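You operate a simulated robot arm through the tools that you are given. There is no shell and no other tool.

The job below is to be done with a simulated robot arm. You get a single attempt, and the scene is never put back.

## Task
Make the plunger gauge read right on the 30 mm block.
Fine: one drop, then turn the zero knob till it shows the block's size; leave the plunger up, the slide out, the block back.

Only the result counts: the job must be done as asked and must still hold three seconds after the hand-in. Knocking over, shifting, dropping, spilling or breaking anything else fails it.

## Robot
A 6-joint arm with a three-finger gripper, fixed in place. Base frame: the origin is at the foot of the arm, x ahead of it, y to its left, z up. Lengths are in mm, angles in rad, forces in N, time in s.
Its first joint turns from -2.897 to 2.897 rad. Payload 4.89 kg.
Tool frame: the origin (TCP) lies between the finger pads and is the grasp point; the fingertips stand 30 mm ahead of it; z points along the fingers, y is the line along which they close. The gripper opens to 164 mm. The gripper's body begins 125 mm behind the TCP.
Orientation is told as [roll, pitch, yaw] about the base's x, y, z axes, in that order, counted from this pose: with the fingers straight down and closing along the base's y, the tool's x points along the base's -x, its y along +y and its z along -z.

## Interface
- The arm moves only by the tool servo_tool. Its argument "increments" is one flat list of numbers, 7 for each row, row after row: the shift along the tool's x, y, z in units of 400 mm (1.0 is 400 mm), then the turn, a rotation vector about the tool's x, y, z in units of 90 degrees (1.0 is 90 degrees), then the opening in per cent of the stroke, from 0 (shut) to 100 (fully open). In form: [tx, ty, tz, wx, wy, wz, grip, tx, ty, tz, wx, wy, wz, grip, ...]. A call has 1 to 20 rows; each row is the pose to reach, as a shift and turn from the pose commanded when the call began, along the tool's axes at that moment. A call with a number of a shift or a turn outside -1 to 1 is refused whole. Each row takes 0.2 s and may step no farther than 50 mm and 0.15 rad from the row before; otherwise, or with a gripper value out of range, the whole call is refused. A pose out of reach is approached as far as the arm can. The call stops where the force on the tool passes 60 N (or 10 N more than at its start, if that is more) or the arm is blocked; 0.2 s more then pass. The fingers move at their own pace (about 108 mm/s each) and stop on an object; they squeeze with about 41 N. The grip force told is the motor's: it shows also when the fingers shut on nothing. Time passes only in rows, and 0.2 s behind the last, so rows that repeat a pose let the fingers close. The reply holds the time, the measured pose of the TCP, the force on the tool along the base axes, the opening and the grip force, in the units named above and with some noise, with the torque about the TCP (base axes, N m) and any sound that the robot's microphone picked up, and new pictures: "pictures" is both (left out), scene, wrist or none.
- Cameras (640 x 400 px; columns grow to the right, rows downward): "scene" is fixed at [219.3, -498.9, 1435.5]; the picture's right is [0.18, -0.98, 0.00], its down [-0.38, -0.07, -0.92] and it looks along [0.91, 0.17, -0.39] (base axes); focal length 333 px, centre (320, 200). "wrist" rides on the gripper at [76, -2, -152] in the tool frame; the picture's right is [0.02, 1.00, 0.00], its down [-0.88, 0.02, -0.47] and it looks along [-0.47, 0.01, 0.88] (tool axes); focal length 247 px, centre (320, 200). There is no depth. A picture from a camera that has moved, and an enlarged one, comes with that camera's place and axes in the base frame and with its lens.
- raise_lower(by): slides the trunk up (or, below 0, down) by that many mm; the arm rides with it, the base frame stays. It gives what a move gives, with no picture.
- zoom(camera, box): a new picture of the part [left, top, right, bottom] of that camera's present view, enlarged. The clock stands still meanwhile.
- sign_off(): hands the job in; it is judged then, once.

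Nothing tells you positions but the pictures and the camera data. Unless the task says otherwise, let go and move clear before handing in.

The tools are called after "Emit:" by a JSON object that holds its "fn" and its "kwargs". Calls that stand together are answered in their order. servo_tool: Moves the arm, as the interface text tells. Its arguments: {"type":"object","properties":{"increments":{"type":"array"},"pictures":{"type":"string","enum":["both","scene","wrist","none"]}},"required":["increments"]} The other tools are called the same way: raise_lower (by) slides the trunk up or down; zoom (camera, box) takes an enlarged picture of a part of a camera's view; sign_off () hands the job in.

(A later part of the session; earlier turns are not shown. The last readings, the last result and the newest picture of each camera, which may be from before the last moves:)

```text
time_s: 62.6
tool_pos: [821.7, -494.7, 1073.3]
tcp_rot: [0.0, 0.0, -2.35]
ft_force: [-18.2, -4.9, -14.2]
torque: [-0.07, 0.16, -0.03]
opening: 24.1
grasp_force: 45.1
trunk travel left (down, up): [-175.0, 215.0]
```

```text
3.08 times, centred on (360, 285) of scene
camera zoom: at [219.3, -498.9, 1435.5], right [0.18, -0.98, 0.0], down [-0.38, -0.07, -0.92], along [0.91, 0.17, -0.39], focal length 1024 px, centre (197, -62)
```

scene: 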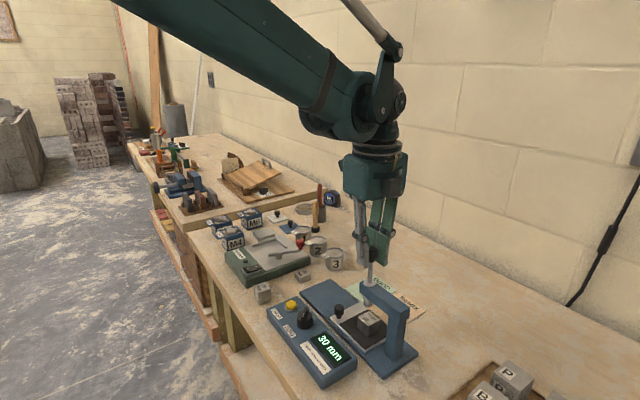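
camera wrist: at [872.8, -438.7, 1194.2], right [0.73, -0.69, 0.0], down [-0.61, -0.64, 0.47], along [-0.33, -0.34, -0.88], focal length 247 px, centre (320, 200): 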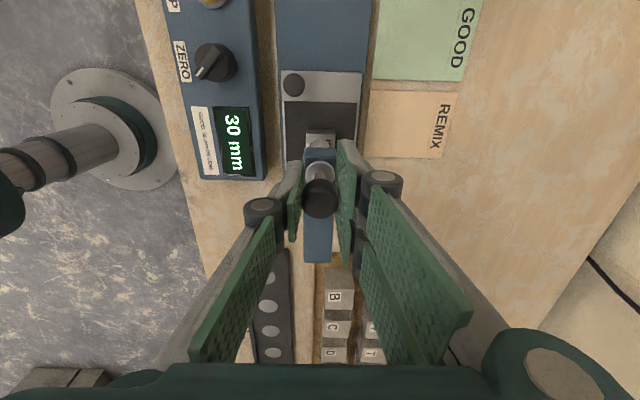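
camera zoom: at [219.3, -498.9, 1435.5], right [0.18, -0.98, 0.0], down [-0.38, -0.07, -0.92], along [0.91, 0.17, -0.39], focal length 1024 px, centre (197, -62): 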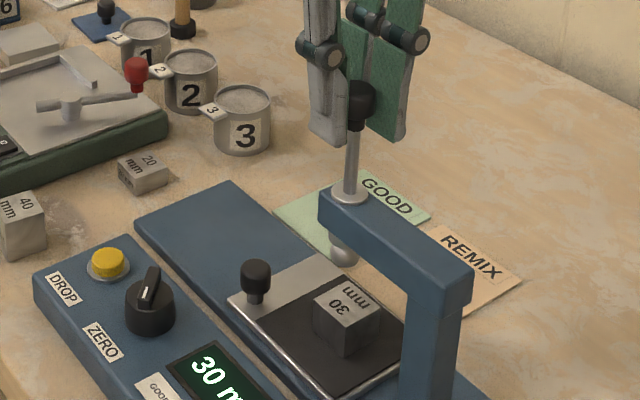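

Emit:
{"fn": "servo_tool", "kwargs": {"increments": [0, 0, -0.0025, 0, 0, 0, 0, 0, 0, -0.005, 0, 0, 0, 0, 0, 0, -0.005, 0, 0, 0, 0], "pictures": "scene"}}

Emit:
{"fn": "zoom", "kwargs": {"camera": "scene", "box": [280, 220, 440, 350]}}

```text
time_s: 63.4
tool_pos: [822.2, -493.4, 1075.1]
tcp_rot: [-0.002, 0.0, -2.351]
ft_force: [-29.6, 0.9, -35.0]
torque: [0.09, 0.06, -0.05]
opening: 24.0
grasp_force: 44.7
trunk travel left (down, up): [-175.0, 215.0]
```

scene: 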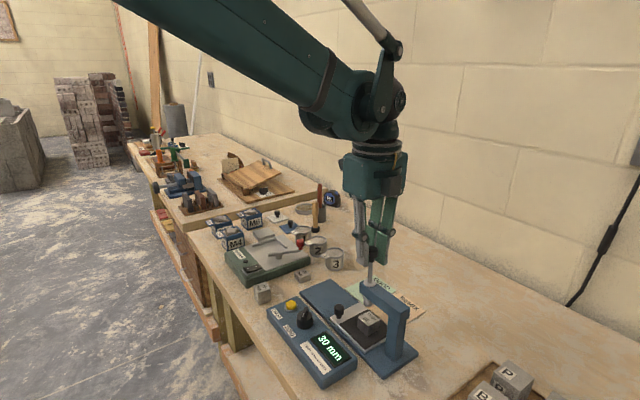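

```text
3.08 times, centred on (360, 285) of scene
camera zoom: at [219.3, -498.9, 1435.5], right [0.18, -0.98, 0.0], down [-0.38, -0.07, -0.92], along [0.91, 0.17, -0.39], focal length 1024 px, centre (197, -62)
```

zoom: 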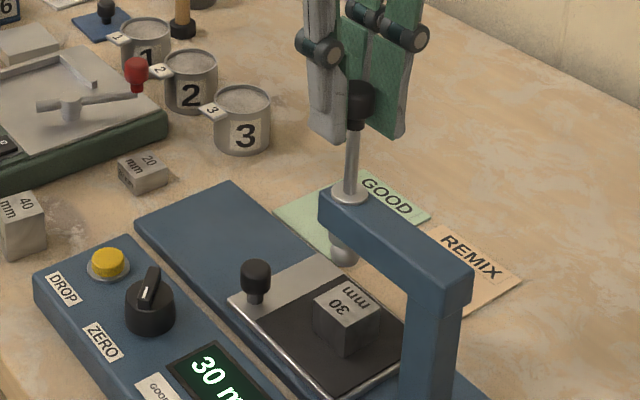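

The top stop is reached (35 N down). Before letting go, I'll ease down slightly to test whether the plunger is latched.

Emit:
{"fn": "servo_tool", "kwargs": {"increments": [-0.0012, -0.0012, 0.0025, 0, 0, 0, 0, -0.0012, -0.0012, 0.005, 0, 0, 0, 0, -0.0012, -0.0012, 0.0065, 0, 0, 0, 0, -0.0012, -0.0012, 0.0065, 0, 0, 0, 0], "pictures": "none"}}

```text
time_s: 64.4
tool_pos: [820.6, -492.9, 1072.3]
tcp_rot: [0.001, -0.001, -2.352]
ft_force: [1.1, -5.4, 0.5]
torque: [0.1, -0.19, 0.06]
opening: 23.9
grasp_force: 45.5
trunk travel left (down, up): [-175.0, 215.0]
```

Emit:
{"fn": "servo_tool", "kwargs": {"increments": [0, 0, 0.0025, 0, 0, 0, 0, 0, 0, 0.005, 0, 0, 0, 0, 0, 0, 0.005, 0, 0, 0, 0], "pictures": "none"}}

```text
time_s: 65.2
tool_pos: [821.7, -492.7, 1071.0]
tcp_rot: [0.002, 0.0, -2.351]
ft_force: [12.7, -4.3, -1.4]
torque: [0.07, -0.3, 0.12]
opening: 24.0
grasp_force: 45.0
trunk travel left (down, up): [-175.0, 215.0]
```

Emit:
{"fn": "servo_tool", "kwargs": {"increments": [0, 0, 0.0025, 0, 0, 0, 0, 0, 0, 0.005, 0, 0, 0, 0, 0, 0, 0.005, 0, 0, 0, 0], "pictures": "none"}}

```text
time_s: 66.0
tool_pos: [822.1, -493.8, 1068.7]
tcp_rot: [0.001, 0.001, -2.352]
ft_force: [24.7, -4.2, -1.2]
torque: [0.04, -0.36, 0.21]
opening: 23.9
grasp_force: 45.4
trunk travel left (down, up): [-175.0, 215.0]
```

Emit:
{"fn": "zoom", "kwargs": {"camera": "scene", "box": [280, 220, 440, 370]}}

Emit:
{"fn": "zoom", "kwargs": {"camera": "scene", "box": [340, 230, 420, 300]}}

```text
2.67 times, centred on (360, 295) of scene
camera zoom: at [219.3, -498.9, 1435.5], right [0.18, -0.98, 0.0], down [-0.38, -0.07, -0.92], along [0.91, 0.17, -0.39], focal length 887 px, centre (213, -53)
```

zoom: 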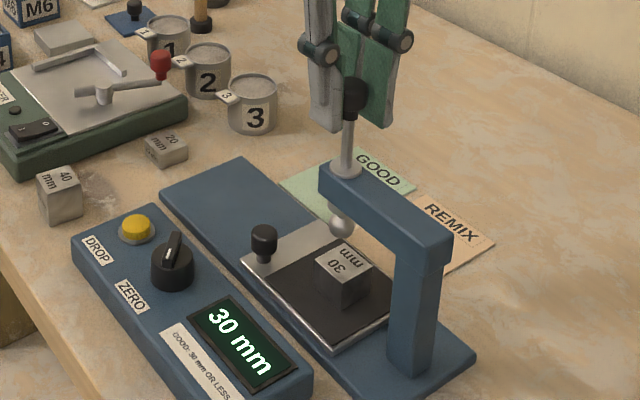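

```text
5.71 times, centred on (380, 265) of scene
camera zoom: at [219.3, -498.9, 1435.5], right [0.18, -0.98, 0.0], down [-0.38, -0.07, -0.92], along [0.91, 0.17, -0.39], focal length 1902 px, centre (-23, -171)
```

zoom: 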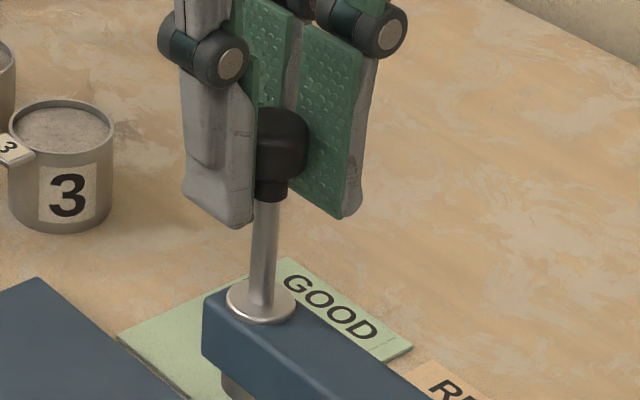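

The plunger follows my hand back down without resistance, so I won't release it yet. I'll relieve the side force, raise it fully again with more travel, and listen for a latch.

Emit:
{"fn": "servo_tool", "kwargs": {"increments": [0.0012, 0.0018, 0, 0, 0, 0, 0, 0.0012, 0.0018, -0.005, 0, 0, 0, 0, 0.0012, 0.0018, -0.01, 0, 0, 0, 0, 0.0012, 0.0018, -0.01, 0, 0, 0, 0], "pictures": "none"}}

```text
time_s: 67.0
tool_pos: [821.0, -493.9, 1073.4]
tcp_rot: [0.0, -0.001, -2.352]
ft_force: [1.4, -1.5, -2.3]
torque: [-0.18, 0.16, 0.0]
opening: 24.1
grasp_force: 44.9
trunk travel left (down, up): [-175.0, 215.0]
```

Emit:
{"fn": "servo_tool", "kwargs": {"increments": [0, 0, -0.0025, 0, 0, 0, 0, 0, 0, -0.0025, 0, 0, 0, 0], "pictures": "none"}}

```text
time_s: 67.6
tool_pos: [821.5, -493.5, 1074.8]
tcp_rot: [0.0, 0.0, -2.352]
ft_force: [-1.2, 3.3, -1.9]
torque: [0.0, 0.09, 0.0]
opening: 24.1
grasp_force: 44.7
trunk travel left (down, up): [-175.0, 215.0]
```

Emit:
{"fn": "servo_tool", "kwargs": {"increments": [0, 0, -0.0025, 0, 0, 0, 0, 0, 0, -0.0025, 0, 0, 0, 0], "pictures": "none"}}

```text
time_s: 68.2
tool_pos: [821.8, -492.4, 1076.3]
tcp_rot: [0.0, 0.002, -2.351]
ft_force: [-13.0, 12.7, -14.0]
torque: [0.27, 0.02, -0.12]
opening: 24.2
grasp_force: 45.1
trunk travel left (down, up): [-175.0, 215.0]
```

Emit:
{"fn": "servo_tool", "kwargs": {"increments": [0, -0.0015, -0.001, 0, 0, 0, 0, 0, -0.0015, -0.0025, 0, 0, 0, 0, 0, -0.0015, -0.0025, 0, 0, 0, 0], "pictures": "none"}}

Emit:
{"fn": "zoom", "kwargs": {"camera": "scene", "box": [340, 230, 420, 300]}}

```text
time_s: 69.0
tool_pos: [822.5, -493.4, 1075.8]
tcp_rot: [-0.001, 0.002, -2.352]
ft_force: [-15.3, 15.4, -33.1]
torque: [0.26, -0.01, -0.15]
opening: 24.0
grasp_force: 45.4
trunk travel left (down, up): [-175.0, 215.0]
```

```text
5.71 times, centred on (380, 265) of scene
camera zoom: at [219.3, -498.9, 1435.5], right [0.18, -0.98, 0.0], down [-0.38, -0.07, -0.92], along [0.91, 0.17, -0.39], focal length 1902 px, centre (-23, -171)
```

zoom: 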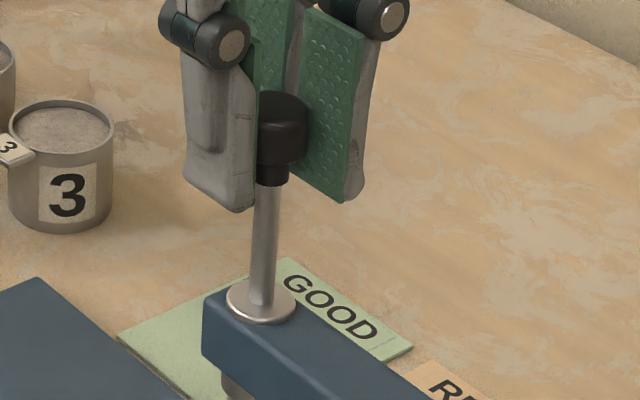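

Emit:
{"fn": "servo_tool", "kwargs": {"increments": [0, 0, 0.0025, 0, 0, 0, 0, 0, 0, 0.0037, 0, 0, 0, 0, 0, 0, 0.0037, 0, 0, 0, 0], "pictures": "none"}}

Emit:
{"fn": "servo_tool", "kwargs": {"increments": [0, 0, 0.00125, 0, 0, 0, 0, 0, 0, 0.00125, 0, 0, 0, 0], "pictures": "none"}}

Emit:
{"fn": "servo_tool", "kwargs": {"increments": [0, 0, 0.00125, 0, 0, 0, 0, 0, 0, 0.00125, 0, 0, 0, 0], "pictures": "none"}}

Emit:
{"fn": "servo_tool", "kwargs": {"increments": [0, 0, 0.00125, 0, 0, 0, 0, 0, 0, 0.00125, 0, 0, 0, 0], "pictures": "none"}}

```text
time_s: 69.8
tool_pos: [821.6, -492.8, 1074.7]
tcp_rot: [0.0, -0.001, -2.352]
ft_force: [-3.4, 14.8, -7.6]
torque: [0.3, -0.07, -0.07]
opening: 24.2
grasp_force: 45.6
trunk travel left (down, up): [-175.0, 215.0]
```

```text
time_s: 70.4
tool_pos: [821.4, -492.9, 1075.4]
tcp_rot: [-0.001, 0.0, -2.35]
ft_force: [8.0, 8.6, 0.0]
torque: [0.12, -0.14, -0.01]
opening: 24.2
grasp_force: 44.9
trunk travel left (down, up): [-175.0, 215.0]
```

```text
time_s: 71.0
tool_pos: [821.7, -493.5, 1073.6]
tcp_rot: [0.002, 0.0, -2.352]
ft_force: [12.9, 8.2, -1.1]
torque: [0.12, -0.23, 0.08]
opening: 24.2
grasp_force: 44.9
trunk travel left (down, up): [-175.0, 215.0]
```

```text
time_s: 71.6
tool_pos: [821.6, -492.9, 1072.3]
tcp_rot: [0.001, 0.001, -2.35]
ft_force: [23.2, -2.7, -1.1]
torque: [-0.04, -0.32, 0.17]
opening: 24.1
grasp_force: 45.0
trunk travel left (down, up): [-175.0, 215.0]
```

Emit:
{"fn": "servo_tool", "kwargs": {"increments": [0.0014, 0.0012, -0.001, 0, 0, 0, 0, 0.0014, 0.0012, -0.0025, 0, 0, 0, 0, 0.0014, 0.0012, -0.004, 0, 0, 0, 0, 0.0014, 0.0012, -0.0025, 0, 0, 0, 0], "pictures": "none"}}

Emit:
{"fn": "servo_tool", "kwargs": {"increments": [0, 0, 0, 0, 0, 0, 0], "pictures": "none"}}

Emit:
{"fn": "servo_tool", "kwargs": {"increments": [0, 0, 0, 0, 0, 0, 0], "pictures": "none"}}

Emit:
{"fn": "servo_tool", "kwargs": {"increments": [0, 0, 0, 0, 0, 0, 0], "pictures": "none"}}

Emit:
{"fn": "servo_tool", "kwargs": {"increments": [0, 0, 0, 0, 0, 0, 0], "pictures": "none"}}

```text
time_s: 72.6
tool_pos: [821.4, -493.7, 1074.0]
tcp_rot: [-0.001, 0.001, -2.351]
ft_force: [7.3, -7.7, -0.3]
torque: [-0.29, 0.1, 0.07]
opening: 23.9
grasp_force: 44.8
trunk travel left (down, up): [-175.0, 215.0]
```

```text
time_s: 73.0
tool_pos: [822.3, -493.8, 1074.4]
tcp_rot: [-0.001, -0.002, -2.351]
ft_force: [5.6, -10.7, -0.2]
torque: [-0.16, 0.03, 0.07]
opening: 24.2
grasp_force: 44.7
trunk travel left (down, up): [-175.0, 215.0]
```

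```text
time_s: 73.4
tool_pos: [822.5, -492.9, 1073.9]
tcp_rot: [0.001, 0.0, -2.349]
ft_force: [5.7, -12.5, -1.5]
torque: [-0.17, -0.05, 0.1]
opening: 24.1
grasp_force: 45.0
trunk travel left (down, up): [-175.0, 215.0]
```

```text
time_s: 73.8
tool_pos: [821.5, -494.1, 1074.7]
tcp_rot: [0.0, 0.001, -2.351]
ft_force: [4.5, -14.2, -1.4]
torque: [-0.19, -0.01, 0.05]
opening: 24.5
grasp_force: 44.7
trunk travel left (down, up): [-175.0, 215.0]
```

```text
time_s: 74.2
tool_pos: [820.9, -493.2, 1075.5]
tcp_rot: [0.001, 0.001, -2.352]
ft_force: [4.5, -15.4, -0.6]
torque: [-0.16, -0.05, 0.05]
opening: 24.1
grasp_force: 45.1
trunk travel left (down, up): [-175.0, 215.0]
```

I can't feel a latch yet. I'll pull up a little more firmly against the top, staying below the force limit, and listen for a click.

Emit:
{"fn": "servo_tool", "kwargs": {"increments": [0, 0.001, -0.0025, 0, 0, 0, 0, 0, 0.001, -0.005, 0, 0, 0, 0, 0, 0.001, -0.0065, 0, 0, 0, 0, 0, 0.001, -0.008, 0, 0, 0, 0], "pictures": "scene"}}

Emit:
{"fn": "zoom", "kwargs": {"camera": "scene", "box": [340, 230, 420, 300]}}

```text
time_s: 75.2
tool_pos: [821.9, -493.2, 1077.2]
tcp_rot: [-0.002, 0.0, -2.351]
ft_force: [-22.8, 4.3, -38.1]
torque: [0.13, -0.02, -0.07]
opening: 24.5
grasp_force: 45.3
trunk travel left (down, up): [-175.0, 215.0]
```

scene: 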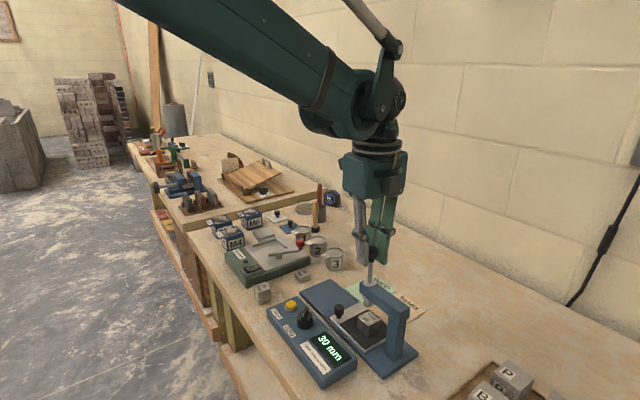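

```text
5.71 times, centred on (380, 265) of scene
camera zoom: at [219.3, -498.9, 1435.5], right [0.18, -0.98, 0.0], down [-0.38, -0.07, -0.92], along [0.91, 0.17, -0.39], focal length 1902 px, centre (-23, -171)
```

zoom: 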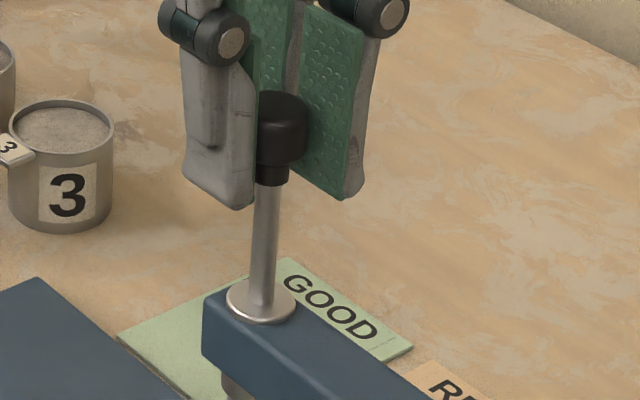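

Emit:
{"fn": "servo_tool", "kwargs": {"increments": [0, 0, 0.0025, 0, 0, 0, 0, 0, 0, 0.0045, 0, 0, 0, 0, 0, 0, 0.0052, 0, 0, 0, 0], "pictures": "none"}}

Emit:
{"fn": "servo_tool", "kwargs": {"increments": [0, 0, 0, 0, 0, 0, 0], "pictures": "none"}}

Emit:
{"fn": "servo_tool", "kwargs": {"increments": [0, 0, 0.0005, 0, 0, 0, 0], "pictures": "none"}}

Emit:
{"fn": "servo_tool", "kwargs": {"increments": [0, 0, 0, 0, 0, 0, 0], "pictures": "none"}}

Emit:
{"fn": "servo_tool", "kwargs": {"increments": [0, 0, 0.0005, 0, 0, 0, 0], "pictures": "none"}}

Emit:
{"fn": "servo_tool", "kwargs": {"increments": [0, 0, 0, 0, 0, 0, 0], "pictures": "none"}}

Emit:
{"fn": "servo_tool", "kwargs": {"increments": [0, 0, 0.0025, 0, 0, 0, 0, 0, 0, 0.005, 0, 0, 0, 0, 0, 0, 0.0075, 0, 0, 0, 0], "pictures": "none"}}

Emit:
{"fn": "servo_tool", "kwargs": {"increments": [0, 0, 0, 0, 0, 0, 0], "pictures": "none"}}

Emit:
{"fn": "servo_tool", "kwargs": {"increments": [0, 0, 0, 0, 0, 0, 0], "pictures": "none"}}

Emit:
{"fn": "servo_tool", "kwargs": {"increments": [0, 0, 0, 0, 0, 0, 0], "pictures": "none"}}

Emit:
{"fn": "servo_tool", "kwargs": {"increments": [0, 0, 0, 0, 0, 0, 0], "pictures": "none"}}

```text
time_s: 76.0
tool_pos: [822.1, -493.7, 1076.6]
tcp_rot: [-0.001, 0.001, -2.351]
ft_force: [-2.6, -2.9, -5.6]
torque: [0.01, -0.04, -0.01]
opening: 24.4
grasp_force: 45.0
trunk travel left (down, up): [-175.0, 215.0]
```

```text
time_s: 76.4
tool_pos: [821.0, -493.1, 1076.2]
tcp_rot: [0.001, 0.0, -2.349]
ft_force: [2.1, -3.7, 0.2]
torque: [0.03, -0.17, 0.05]
opening: 24.2
grasp_force: 44.9
trunk travel left (down, up): [-175.0, 215.0]
```

```text
time_s: 76.8
tool_pos: [821.9, -493.0, 1076.8]
tcp_rot: [0.0, 0.001, -2.352]
ft_force: [6.9, -2.1, -1.2]
torque: [-0.05, -0.14, 0.08]
opening: 24.1
grasp_force: 44.9
trunk travel left (down, up): [-175.0, 215.0]
```

```text
time_s: 77.2
tool_pos: [821.9, -493.6, 1075.5]
tcp_rot: [0.0, 0.0, -2.352]
ft_force: [8.8, -1.0, -1.1]
torque: [0.07, -0.19, 0.11]
opening: 24.1
grasp_force: 45.1
trunk travel left (down, up): [-175.0, 215.0]
```

```text
time_s: 77.6
tool_pos: [821.4, -494.1, 1075.7]
tcp_rot: [0.0, 0.0, -2.351]
ft_force: [12.6, -1.0, -0.6]
torque: [0.07, -0.2, 0.07]
opening: 23.8
grasp_force: 44.4
trunk travel left (down, up): [-175.0, 215.0]
```

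```text
time_s: 78.0
tool_pos: [822.1, -493.3, 1075.9]
tcp_rot: [0.0, 0.0, -2.351]
ft_force: [14.2, -0.5, -1.2]
torque: [0.04, -0.23, 0.09]
opening: 24.0
grasp_force: 44.9
trunk travel left (down, up): [-175.0, 215.0]
```

```text
time_s: 78.8
tool_pos: [822.4, -493.1, 1072.6]
tcp_rot: [0.0, 0.0, -2.35]
ft_force: [14.6, 2.7, -0.3]
torque: [0.0, -0.19, 0.06]
opening: 24.1
grasp_force: 45.1
trunk travel left (down, up): [-175.0, 215.0]
```

```text
time_s: 79.2
tool_pos: [821.3, -493.9, 1072.5]
tcp_rot: [0.0, 0.0, -2.352]
ft_force: [13.3, 3.4, -1.6]
torque: [0.11, -0.18, 0.06]
opening: 24.2
grasp_force: 44.6
trunk travel left (down, up): [-175.0, 215.0]
```

```text
time_s: 79.6
tool_pos: [821.5, -493.7, 1071.8]
tcp_rot: [0.0, 0.0, -2.353]
ft_force: [13.5, 4.7, -2.3]
torque: [0.06, -0.14, 0.03]
opening: 24.3
grasp_force: 45.1
trunk travel left (down, up): [-175.0, 215.0]
```

```text
time_s: 80.0
tool_pos: [821.8, -493.8, 1072.2]
tcp_rot: [0.0, 0.001, -2.35]
ft_force: [12.8, 5.7, -1.5]
torque: [0.09, -0.2, 0.06]
opening: 24.0
grasp_force: 45.1
trunk travel left (down, up): [-175.0, 215.0]
```

```text
time_s: 80.4
tool_pos: [822.4, -493.6, 1072.1]
tcp_rot: [0.0, -0.001, -2.352]
ft_force: [12.4, 5.2, -1.3]
torque: [0.1, -0.14, 0.03]
opening: 24.4
grasp_force: 44.7
trunk travel left (down, up): [-175.0, 215.0]
```

The plunger is hard against its top stop. That is where it started, and where a catch would hold it. I'll press it lightly to the top and let go there, opening cleanly.

Emit:
{"fn": "servo_tool", "kwargs": {"increments": [0.0005, 0, -0.005, 0, 0, 0, 0, 0.0005, 0, -0.009, 0, 0, 0, 0, 0.0005, 0, -0.012, 0, 0, 0, 0, 0.0005, 0, -0.012, 0, 0, 0, 0], "pictures": "none"}}

```text
time_s: 81.4
tool_pos: [821.4, -493.5, 1076.6]
tcp_rot: [-0.003, 0.002, -2.351]
ft_force: [-15.9, 18.2, -20.7]
torque: [0.23, 0.14, -0.18]
opening: 24.1
grasp_force: 45.4
trunk travel left (down, up): [-175.0, 215.0]
```

Emit:
{"fn": "servo_tool", "kwargs": {"increments": [0, -0.002, 0.001, 0, 0, 0, 0, 0, -0.002, 0.001, 0, 0, 0, 0], "pictures": "none"}}

```text
time_s: 82.0
tool_pos: [821.4, -493.7, 1075.7]
tcp_rot: [-0.002, -0.001, -2.352]
ft_force: [-8.3, 14.5, -11.7]
torque: [0.2, 0.05, -0.12]
opening: 24.4
grasp_force: 44.6
trunk travel left (down, up): [-175.0, 215.0]
```

Emit:
{"fn": "servo_tool", "kwargs": {"increments": [0, 0, 0, 0, 0, 0, 30, 0, 0, 0, 0, 0, 0, 30], "pictures": "both"}}

Emit:
{"fn": "zoom", "kwargs": {"camera": "scene", "box": [280, 220, 440, 370]}}

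```text
time_s: 82.6
tool_pos: [820.6, -493.8, 1076.3]
tcp_rot: [0.001, -0.001, -2.35]
ft_force: [-0.2, -0.5, -0.6]
torque: [-0.04, -0.02, 0.02]
opening: 49.0
grasp_force: 0.0
trunk travel left (down, up): [-175.0, 215.0]
camera wrist: at [873.4, -438.7, 1229.0], right [0.73, -0.69, 0.0], down [-0.61, -0.64, 0.47], along [-0.33, -0.34, -0.88], focal length 247 px, centre (320, 200)
```

scene: 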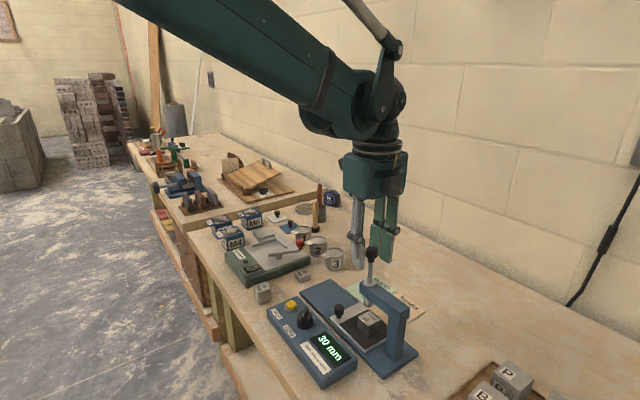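
wrist: 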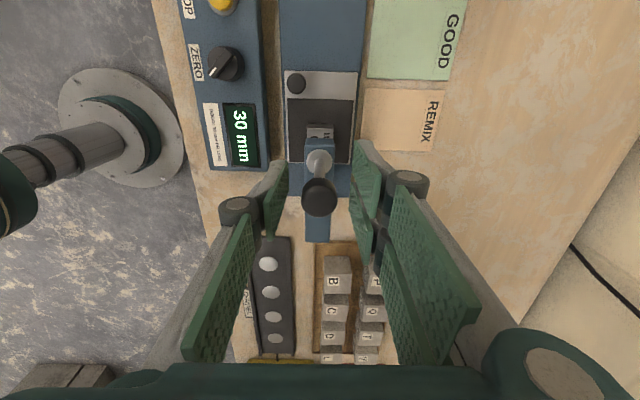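

```text
2.67 times, centred on (360, 295) of scene
camera zoom: at [219.3, -498.9, 1435.5], right [0.18, -0.98, 0.0], down [-0.38, -0.07, -0.92], along [0.91, 0.17, -0.39], focal length 887 px, centre (213, -53)
```

zoom: 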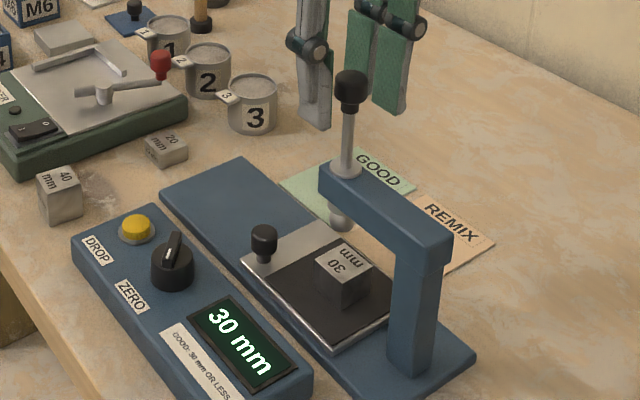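

The plunger stays up on its own with the reading at 30. I'll lift clear of it.

Emit:
{"fn": "servo_tool", "kwargs": {"increments": [0, 0, -0.03, 0, 0, 0, 36, 0, 0, -0.1, 0, 0, 0, 36, 0, 0, -0.16, 0, 0, 0, 36, 0, 0, -0.16, 0, 0, 0, 36], "pictures": "both"}}

Emit:
{"fn": "zoom", "kwargs": {"camera": "wrist", "box": [200, 0, 440, 200]}}

Emit:
{"fn": "zoom", "kwargs": {"camera": "scene", "box": [280, 220, 440, 370]}}

```text
time_s: 83.6
tool_pos: [824.4, -493.2, 1141.5]
tcp_rot: [-0.001, -0.001, -2.352]
ft_force: [0.2, -0.1, 0.4]
torque: [-0.02, -0.03, 0.0]
opening: 58.8
grasp_force: 0.1
trunk travel left (down, up): [-175.0, 215.0]
camera wrist: at [875.9, -439.0, 1294.0], right [0.73, -0.69, 0.0], down [-0.61, -0.64, 0.47], along [-0.33, -0.34, -0.88], focal length 247 px, centre (320, 200)
```

scene: 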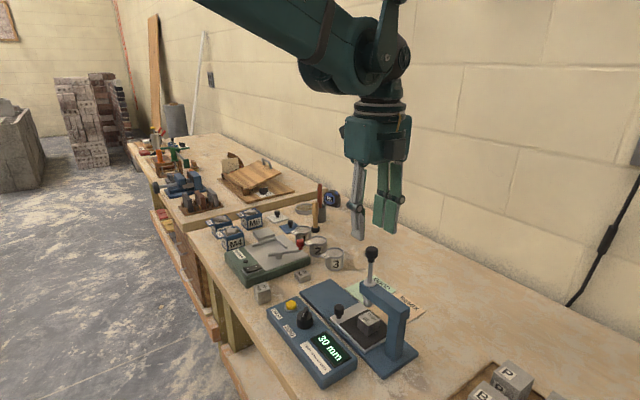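
wrist: 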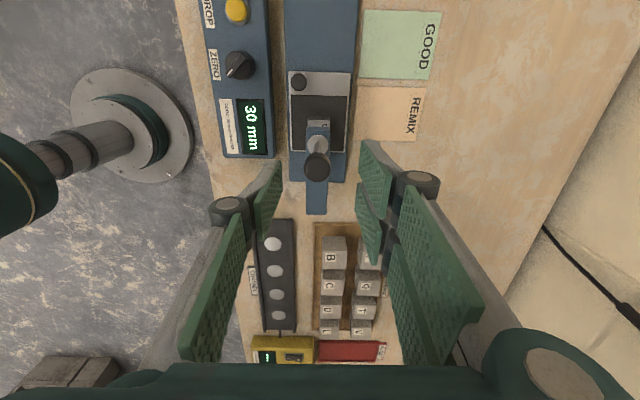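

```text
2.00 times, centred on (320, 100) of wrist
camera zoom: at [875.9, -439.0, 1294.0], right [0.73, -0.69, 0.0], down [-0.61, -0.64, 0.47], along [-0.33, -0.34, -0.88], focal length 494 px, centre (320, 400)
```

zoom: 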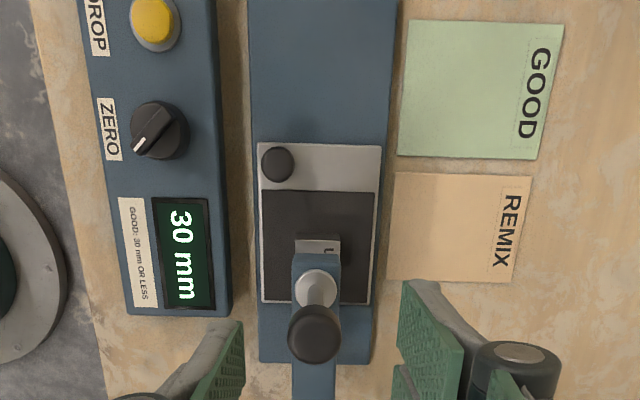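

```text
2.67 times, centred on (360, 295) of scene
camera zoom: at [219.3, -498.9, 1435.5], right [0.18, -0.98, 0.0], down [-0.38, -0.07, -0.92], along [0.91, 0.17, -0.39], focal length 887 px, centre (213, -53)
```

zoom: 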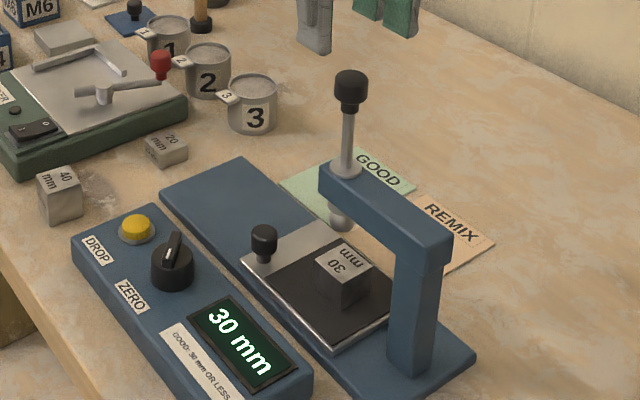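

The plunger holds. Next I'll go above the slide knob to pull the slide out.

Emit:
{"fn": "servo_tool", "kwargs": {"increments": [0.0455, -0.0245, 0, 0, 0, 0, 24, 0.091, -0.049, 0, 0, 0, 0, 24, 0.1365, -0.0735, 0, 0, 0, 0, 24, 0.1365, -0.0735, 0.12, 0, 0, 0, 24, 0.1365, -0.0735, 0.24, 0, 0, 0, 24, 0.1365, -0.0735, 0.36, 0, 0, 0, 24, 0.1365, -0.0735, 0.475, 0, 0, 0, 24, 0.1365, -0.0735, 0.475, 0, 0, 0, 24], "pictures": "both"}}

Emit:
{"fn": "zoom", "kwargs": {"camera": "wrist", "box": [200, 80, 440, 280]}}

Emit:
{"fn": "zoom", "kwargs": {"camera": "scene", "box": [280, 220, 440, 340]}}

```text
time_s: 85.4
tool_pos: [841.6, -429.6, 949.9]
tcp_rot: [-0.001, -0.001, -2.351]
ft_force: [-0.5, -0.7, -1.0]
torque: [0.03, 0.07, 0.01]
opening: 39.5
grasp_force: 0.1
trunk travel left (down, up): [-175.0, 215.0]
camera wrist: at [893.9, -374.6, 1102.0], right [0.73, -0.69, 0.0], down [-0.61, -0.64, 0.47], along [-0.33, -0.34, -0.88], focal length 247 px, centre (320, 200)
```

scene: 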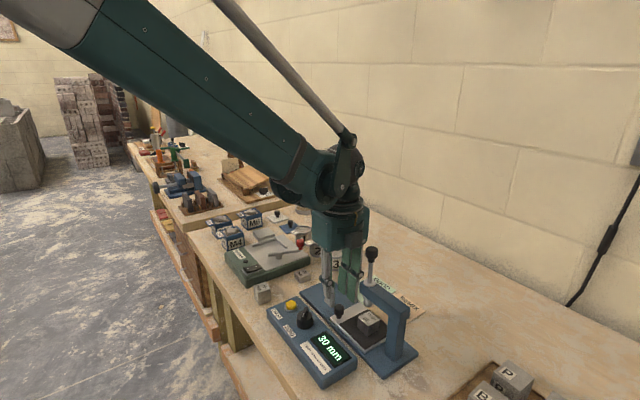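
wrist: 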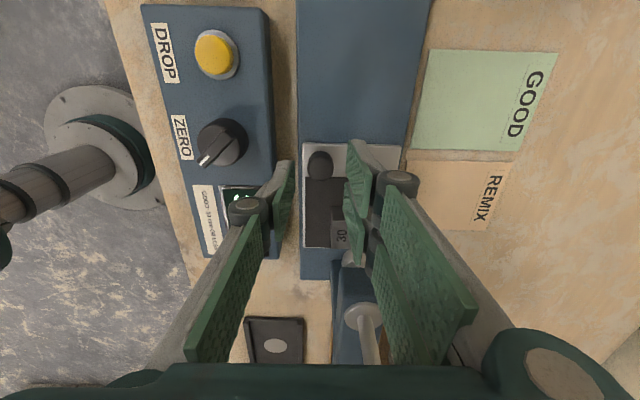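

```text
2.00 times, centred on (320, 180) of wrist
camera zoom: at [893.9, -374.6, 1102.0], right [0.73, -0.69, 0.0], down [-0.61, -0.64, 0.47], along [-0.33, -0.34, -0.88], focal length 494 px, centre (320, 240)
```

zoom: 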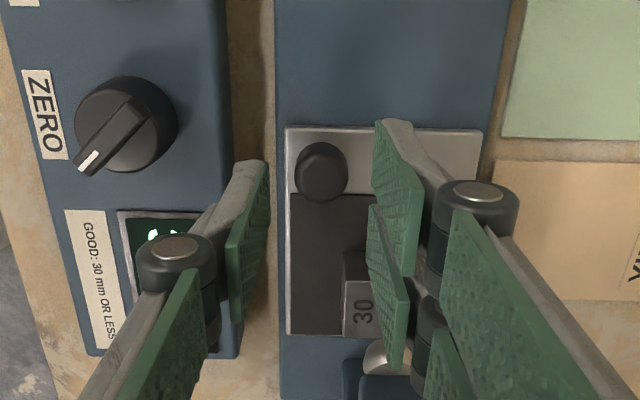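

```text
3.33 times, centred on (360, 280) of scene
camera zoom: at [219.3, -498.9, 1435.5], right [0.18, -0.98, 0.0], down [-0.38, -0.07, -0.92], along [0.91, 0.17, -0.39], focal length 1109 px, centre (187, -67)
```

zoom: 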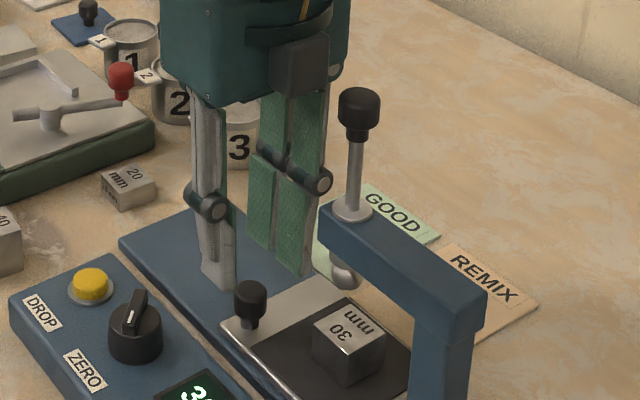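

Emit:
{"fn": "servo_tool", "kwargs": {"increments": [-0.004, 0, 0.03, 0, 0, 0, 24, -0.004, 0, 0.07, 0, 0, 0, 24, -0.004, 0, 0.1015, 0, 0, 0, 24, -0.004, 0, 0.1015, 0, 0, 0, 24], "pictures": "both"}}

Emit:
{"fn": "zoom", "kwargs": {"camera": "wrist", "box": [200, 80, 440, 280]}}

Emit:
{"fn": "zoom", "kwargs": {"camera": "scene", "box": [280, 240, 400, 330]}}

```text
time_s: 86.4
tool_pos: [838.1, -433.3, 909.5]
tcp_rot: [0.0, 0.0, -2.35]
ft_force: [-0.4, -0.6, -0.3]
torque: [0.02, 0.04, -0.01]
opening: 39.3
grasp_force: 0.0
trunk travel left (down, up): [-175.0, 215.0]
camera wrist: at [890.5, -377.9, 1062.4], right [0.73, -0.69, 0.0], down [-0.61, -0.64, 0.47], along [-0.33, -0.34, -0.88], focal length 247 px, centre (320, 200)
```

scene: 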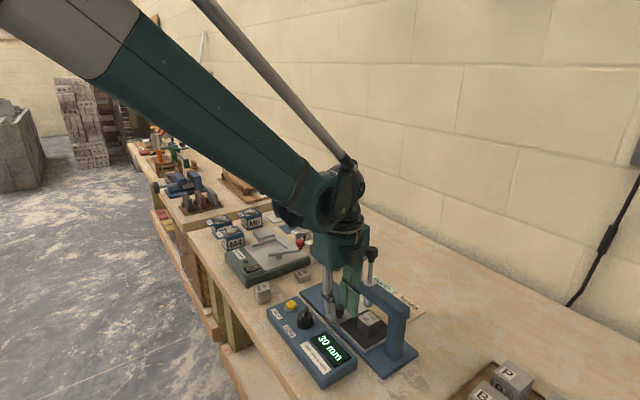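
wrist: 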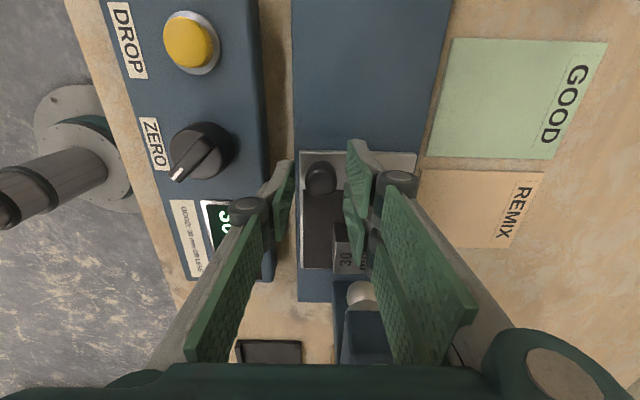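

```text
2.00 times, centred on (320, 180) of wrist
camera zoom: at [890.5, -377.9, 1062.4], right [0.73, -0.69, 0.0], down [-0.61, -0.64, 0.47], along [-0.33, -0.34, -0.88], focal length 494 px, centre (320, 240)
```

zoom: 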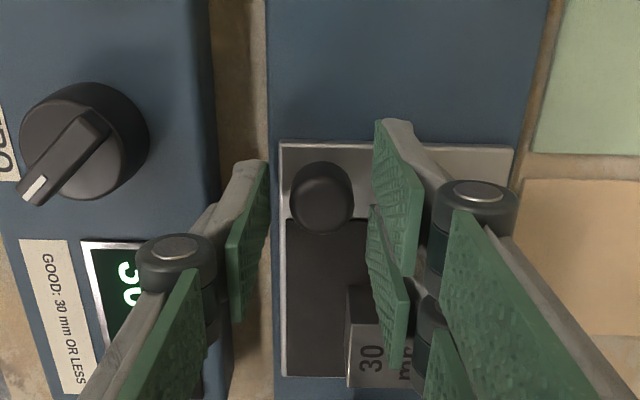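

```text
4.44 times, centred on (340, 285) of scene
camera zoom: at [219.3, -498.9, 1435.5], right [0.18, -0.98, 0.0], down [-0.38, -0.07, -0.92], along [0.91, 0.17, -0.39], focal length 1479 px, centre (231, -178)
```

zoom: 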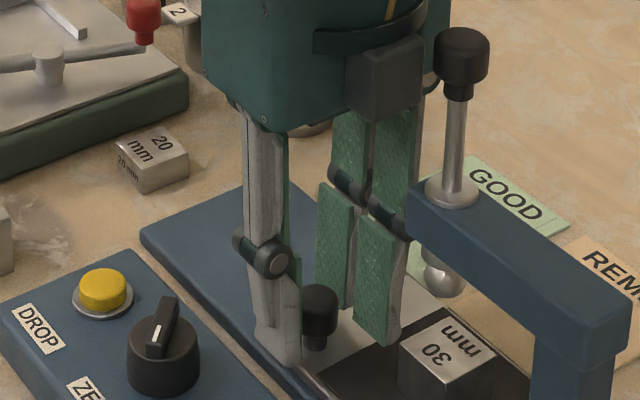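

Aligned. I'm closing on the slide knob.

Emit:
{"fn": "servo_tool", "kwargs": {"increments": [0, 0, 0, 0, 0, 0, 18, 0, 0, 0, 0, 0, 0, 12, 0, 0, 0, 0, 0, 0, 5, 0, 0, 0, 0, 0, 0, 0], "pictures": "none"}}

```text
time_s: 87.4
tool_pos: [837.8, -434.2, 910.4]
tcp_rot: [0.002, 0.0, -2.351]
ft_force: [9.0, -9.0, 1.4]
torque: [-0.3, -0.27, -0.03]
opening: 22.8
grasp_force: 45.1
trunk travel left (down, up): [-175.0, 215.0]
```

Gripped. I'm pulling the slide out smoothly.

Emit:
{"fn": "servo_tool", "kwargs": {"increments": [0.004, 0.001, 0, 0, 0, 0, 0, 0.014, 0.001, 0, 0, 0, 0, 0, 0.03, 0.001, 0, 0, 0, 0, 0, 0.052, 0.001, 0, 0, 0, 0, 0, 0.077, 0.001, 0, 0, 0, 0, 0, 0.102, 0.001, 0, 0, 0, 0, 0, 0.127, 0.001, 0, 0, 0, 0, 0, 0.152, 0.001, 0, 0, 0, 0, 0, 0.172, 0.001, 0, 0, 0, 0, 0, 0.186, 0.001, 0, 0, 0, 0, 0, 0.195, 0.001, 0, 0, 0, 0, 0, 0.2, 0.001, 0, 0, 0, 0, 0, 0.2, 0.001, 0, 0, 0, 0, 0], "pictures": "scene"}}

Emit:
{"fn": "zoom", "kwargs": {"camera": "scene", "box": [280, 230, 420, 335]}}

```text
time_s: 90.2
tool_pos: [895.0, -378.1, 910.8]
tcp_rot: [0.001, -0.002, -2.351]
ft_force: [-13.1, 13.4, -8.8]
torque: [0.33, 0.31, 0.05]
opening: 22.8
grasp_force: 45.3
trunk travel left (down, up): [-175.0, 215.0]
```

scene: 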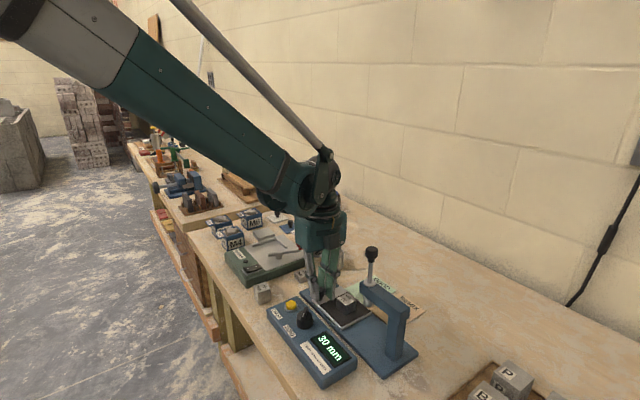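

```text
3.81 times, centred on (350, 282) of scene
camera zoom: at [219.3, -498.9, 1435.5], right [0.18, -0.98, 0.0], down [-0.38, -0.07, -0.92], along [0.91, 0.17, -0.39], focal length 1268 px, centre (206, -114)
```

zoom: 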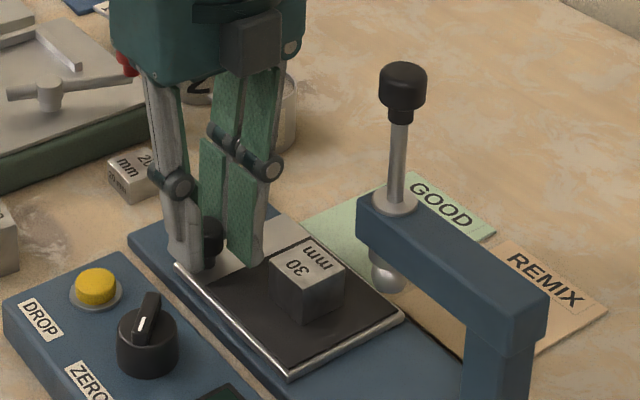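

Emit:
{"fn": "servo_tool", "kwargs": {"increments": [0.004, -0.0015, 0, 0, 0, 0, 0, 0.014, -0.0015, 0, 0, 0, 0, 0, 0.03, -0.0015, 0, 0, 0, 0, 0, 0.052, -0.0015, 0, 0, 0, 0, 0, 0.072, -0.0015, 0, 0, 0, 0, 0, 0.086, -0.0015, 0, 0, 0, 0, 0, 0.095, -0.0015, 0, 0, 0, 0, 0, 0.1, -0.0015, 0, 0, 0, 0, 0, 0.1, -0.0015, 0, 0, 0, 0, 0], "pictures": "none"}}

```text
time_s: 92.2
tool_pos: [922.9, -350.8, 909.6]
tcp_rot: [0.001, 0.0, -2.351]
ft_force: [23.5, -20.9, 23.6]
torque: [-0.64, -0.68, -0.13]
opening: 22.6
grasp_force: 44.7
trunk travel left (down, up): [-175.0, 215.0]
```

Emit:
{"fn": "servo_tool", "kwargs": {"increments": [0, 0.002, -0.0015, 0, 0, 0, 0, 0.004, 0.002, -0.0015, 0, 0, 0, 0, 0.008, 0.002, -0.0015, 0, 0, 0, 0, 0.008, 0.002, -0.0015, 0, 0, 0, 0], "pictures": "none"}}

```text
time_s: 93.2
tool_pos: [924.9, -349.3, 910.1]
tcp_rot: [-0.001, 0.0, -2.35]
ft_force: [-4.0, -25.9, -1.0]
torque: [-0.84, 0.2, -0.15]
opening: 22.8
grasp_force: 45.2
trunk travel left (down, up): [-175.0, 215.0]
```

The slide has met its outer stop. I'll release the knob and lift off.

Emit:
{"fn": "servo_tool", "kwargs": {"increments": [-0.001, 0.001, 0, 0, 0, 0, 0, -0.001, 0.001, 0, 0, 0, 0, 17, -0.001, 0.001, 0, 0, 0, 0, 22, -0.001, 0.001, 0, 0, 0, 0, 24, -0.001, 0.001, -0.03, 0, 0, 0, 24, -0.001, 0.001, -0.12, 0, 0, 0, 24, -0.001, 0.001, -0.21, 0, 0, 0, 24, -0.001, 0.001, -0.21, 0, 0, 0, 24], "pictures": "both"}}

Emit:
{"fn": "zoom", "kwargs": {"camera": "wrist", "box": [200, 80, 440, 280]}}

Emit:
{"fn": "zoom", "kwargs": {"camera": "scene", "box": [280, 240, 400, 330]}}

```text
time_s: 95.0
tool_pos: [925.3, -349.7, 994.3]
tcp_rot: [0.0, -0.001, -2.35]
ft_force: [-1.1, -0.2, 0.6]
torque: [0.02, -0.03, 0.01]
opening: 39.2
grasp_force: 0.1
trunk travel left (down, up): [-175.0, 215.0]
camera wrist: at [978.4, -294.4, 1146.9], right [0.73, -0.69, 0.0], down [-0.61, -0.64, 0.47], along [-0.33, -0.34, -0.88], focal length 247 px, centre (320, 200)
```

scene: 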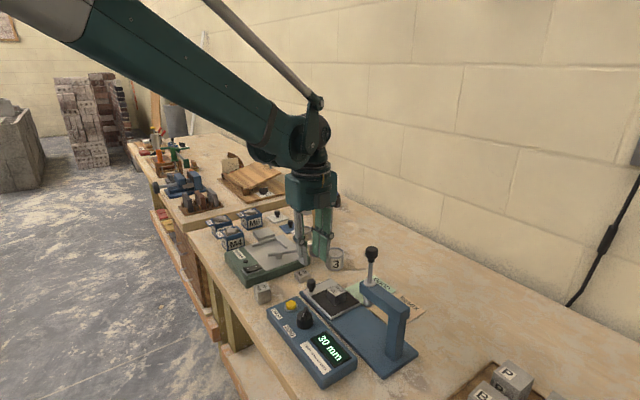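
wrist: 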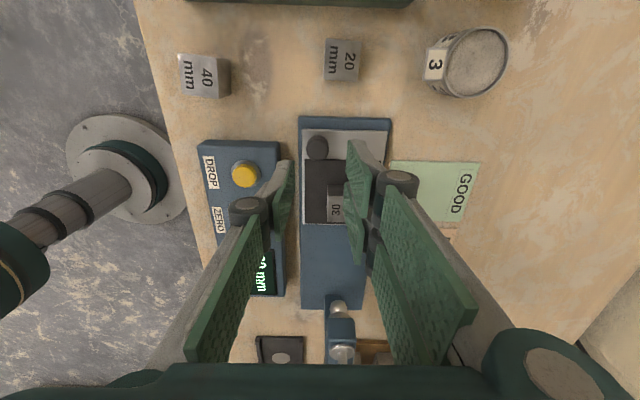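

```text
2.00 times, centred on (320, 180) of wrist
camera zoom: at [978.4, -294.4, 1146.9], right [0.73, -0.69, 0.0], down [-0.61, -0.64, 0.47], along [-0.33, -0.34, -0.88], focal length 494 px, centre (320, 240)
```

zoom: 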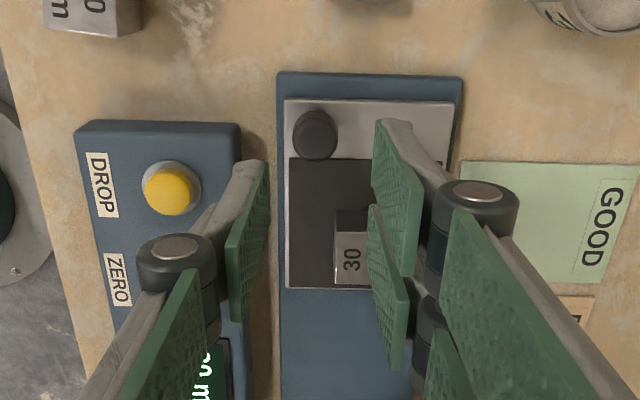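

```text
4.44 times, centred on (340, 285) of scene
camera zoom: at [219.3, -498.9, 1435.5], right [0.18, -0.98, 0.0], down [-0.38, -0.07, -0.92], along [0.91, 0.17, -0.39], focal length 1479 px, centre (231, -178)
```

zoom: 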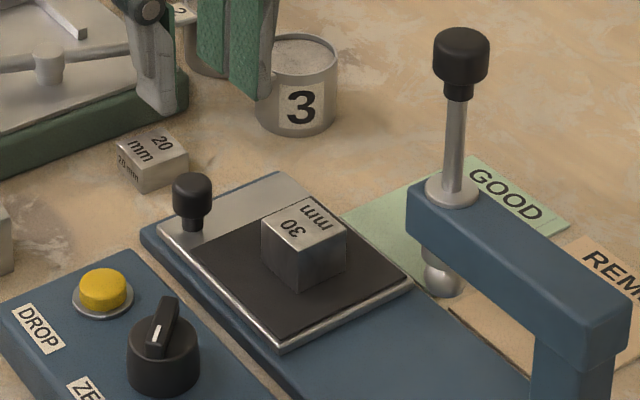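

The slide is out, the plunger is up, and the block sits where I placed it. I'll go above the block to pick it up.

Emit:
{"fn": "servo_tool", "kwargs": {"increments": [-0.053, 0.0247, 0, 0, 0, 0, 30, -0.106, 0.0493, 0, 0, 0, 0, 30, -0.1585, 0.074, 0, 0, 0, 0, 30, -0.1585, 0.074, 0.08, 0, 0, 0, 30, -0.1585, 0.074, 0.11, 0, 0, 0, 30, -0.1585, 0.074, 0.11, 0, 0, 0, 30], "pictures": "both"}}

Emit:
{"fn": "zoom", "kwargs": {"camera": "wrist", "box": [200, 80, 440, 280]}}

```text
time_s: 96.4
tool_pos: [902.9, -414.6, 950.6]
tcp_rot: [0.0, 0.0, -2.351]
ft_force: [0.8, -0.5, -1.0]
torque: [0.06, 0.04, 0.0]
opening: 49.1
grasp_force: 0.1
trunk travel left (down, up): [-175.0, 215.0]
camera wrist: at [954.3, -359.1, 1103.1], right [0.73, -0.69, 0.0], down [-0.61, -0.64, 0.47], along [-0.33, -0.34, -0.88], focal length 247 px, centre (320, 200)
```

scene: 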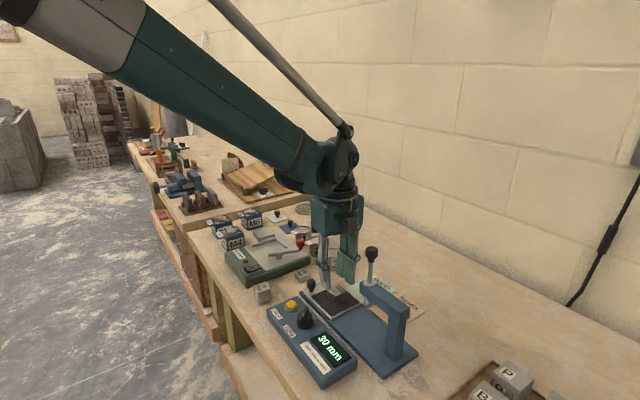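
wrist: 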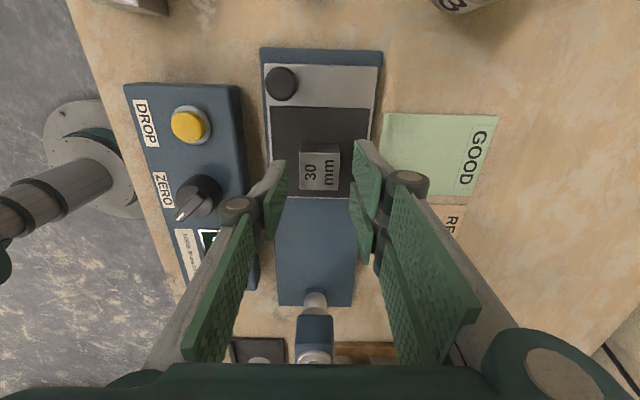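

```text
2.00 times, centred on (320, 180) of wrist
camera zoom: at [954.3, -359.1, 1103.1], right [0.73, -0.69, 0.0], down [-0.61, -0.64, 0.47], along [-0.33, -0.34, -0.88], focal length 494 px, centre (320, 240)
```

zoom: 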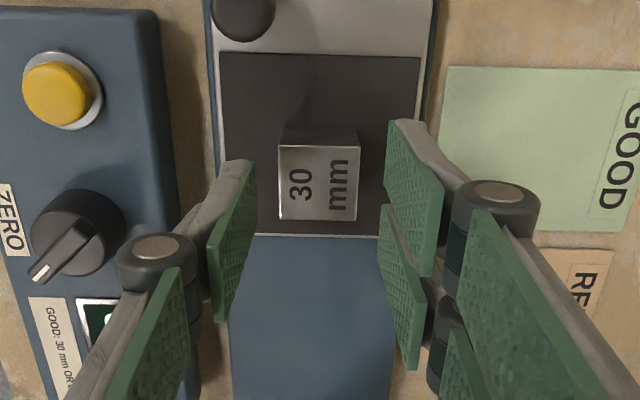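

Emit:
{"fn": "servo_tool", "kwargs": {"increments": [-0.006, -0.002, 0.04, 0, 0, 0, 30, -0.006, -0.002, 0.08, 0, 0, 0, 30, -0.006, -0.002, 0.1125, 0, 0, 0, 30, -0.006, -0.002, 0.1125, 0, 0, 0, 30], "pictures": "both"}}

Emit:
{"fn": "zoom", "kwargs": {"camera": "wrist", "box": [200, 100, 440, 250]}}

Emit:
{"fn": "zoom", "kwargs": {"camera": "scene", "box": [280, 240, 400, 330]}}

```text
time_s: 97.4
tool_pos: [900.3, -416.1, 905.3]
tcp_rot: [0.002, 0.0, -2.35]
ft_force: [0.4, -0.5, 0.0]
torque: [0.0, 0.0, -0.02]
opening: 49.3
grasp_force: 0.0
trunk travel left (down, up): [-175.0, 215.0]
camera wrist: at [952.7, -359.7, 1056.8], right [0.73, -0.69, 0.0], down [-0.61, -0.64, 0.47], along [-0.33, -0.34, -0.88], focal length 247 px, centre (320, 200)
```

scene: 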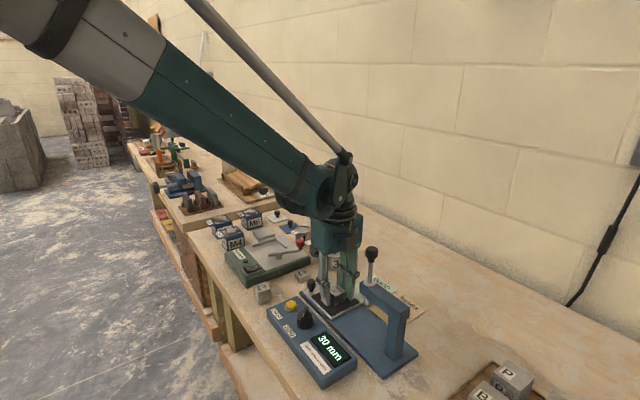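
wrist: 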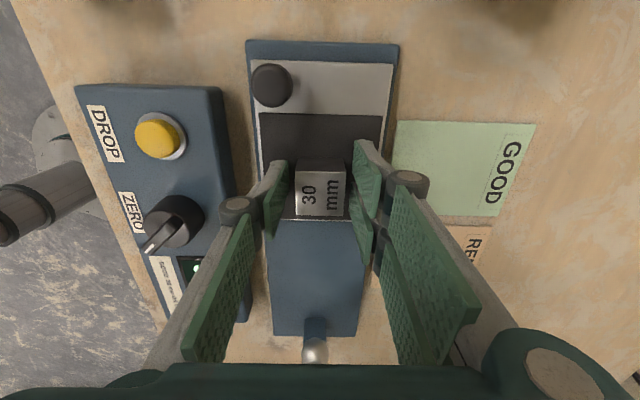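

```text
2.67 times, centred on (320, 175) of wrist
camera zoom: at [952.7, -359.7, 1056.8], right [0.73, -0.69, 0.0], down [-0.61, -0.64, 0.47], along [-0.33, -0.34, -0.88], focal length 659 px, centre (320, 267)
```

zoom: 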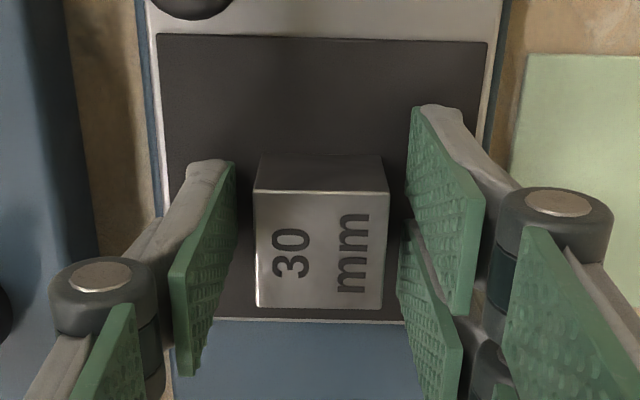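

```text
4.44 times, centred on (340, 285) of scene
camera zoom: at [219.3, -498.9, 1435.5], right [0.18, -0.98, 0.0], down [-0.38, -0.07, -0.92], along [0.91, 0.17, -0.39], focal length 1479 px, centre (231, -178)
```

zoom: 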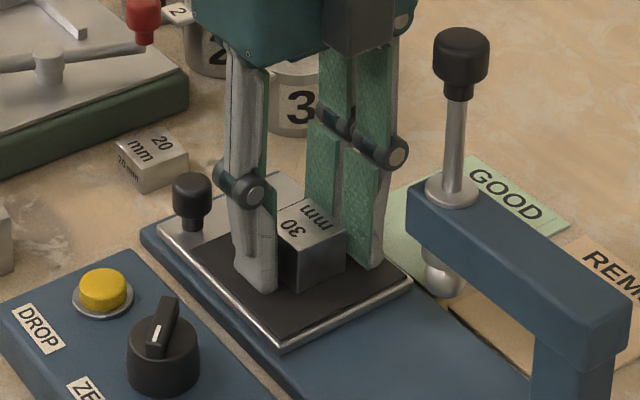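

The view matches the first grasp. I'm closing on the block.

Emit:
{"fn": "servo_tool", "kwargs": {"increments": [0, 0, 0, 0, 0, 0, 24, 0, 0, 0, 0, 0, 0, 15, 0, 0, 0, 0, 0, 0, 5, 0, 0, 0, 0, 0, 0, 0], "pictures": "none"}}

```text
time_s: 98.4
tool_pos: [901.0, -416.5, 904.6]
tcp_rot: [-0.002, 0.001, -2.352]
ft_force: [0.9, -0.2, -0.2]
torque: [-0.03, -0.02, 0.01]
opening: 34.3
grasp_force: 40.7
trunk travel left (down, up): [-175.0, 215.0]
```

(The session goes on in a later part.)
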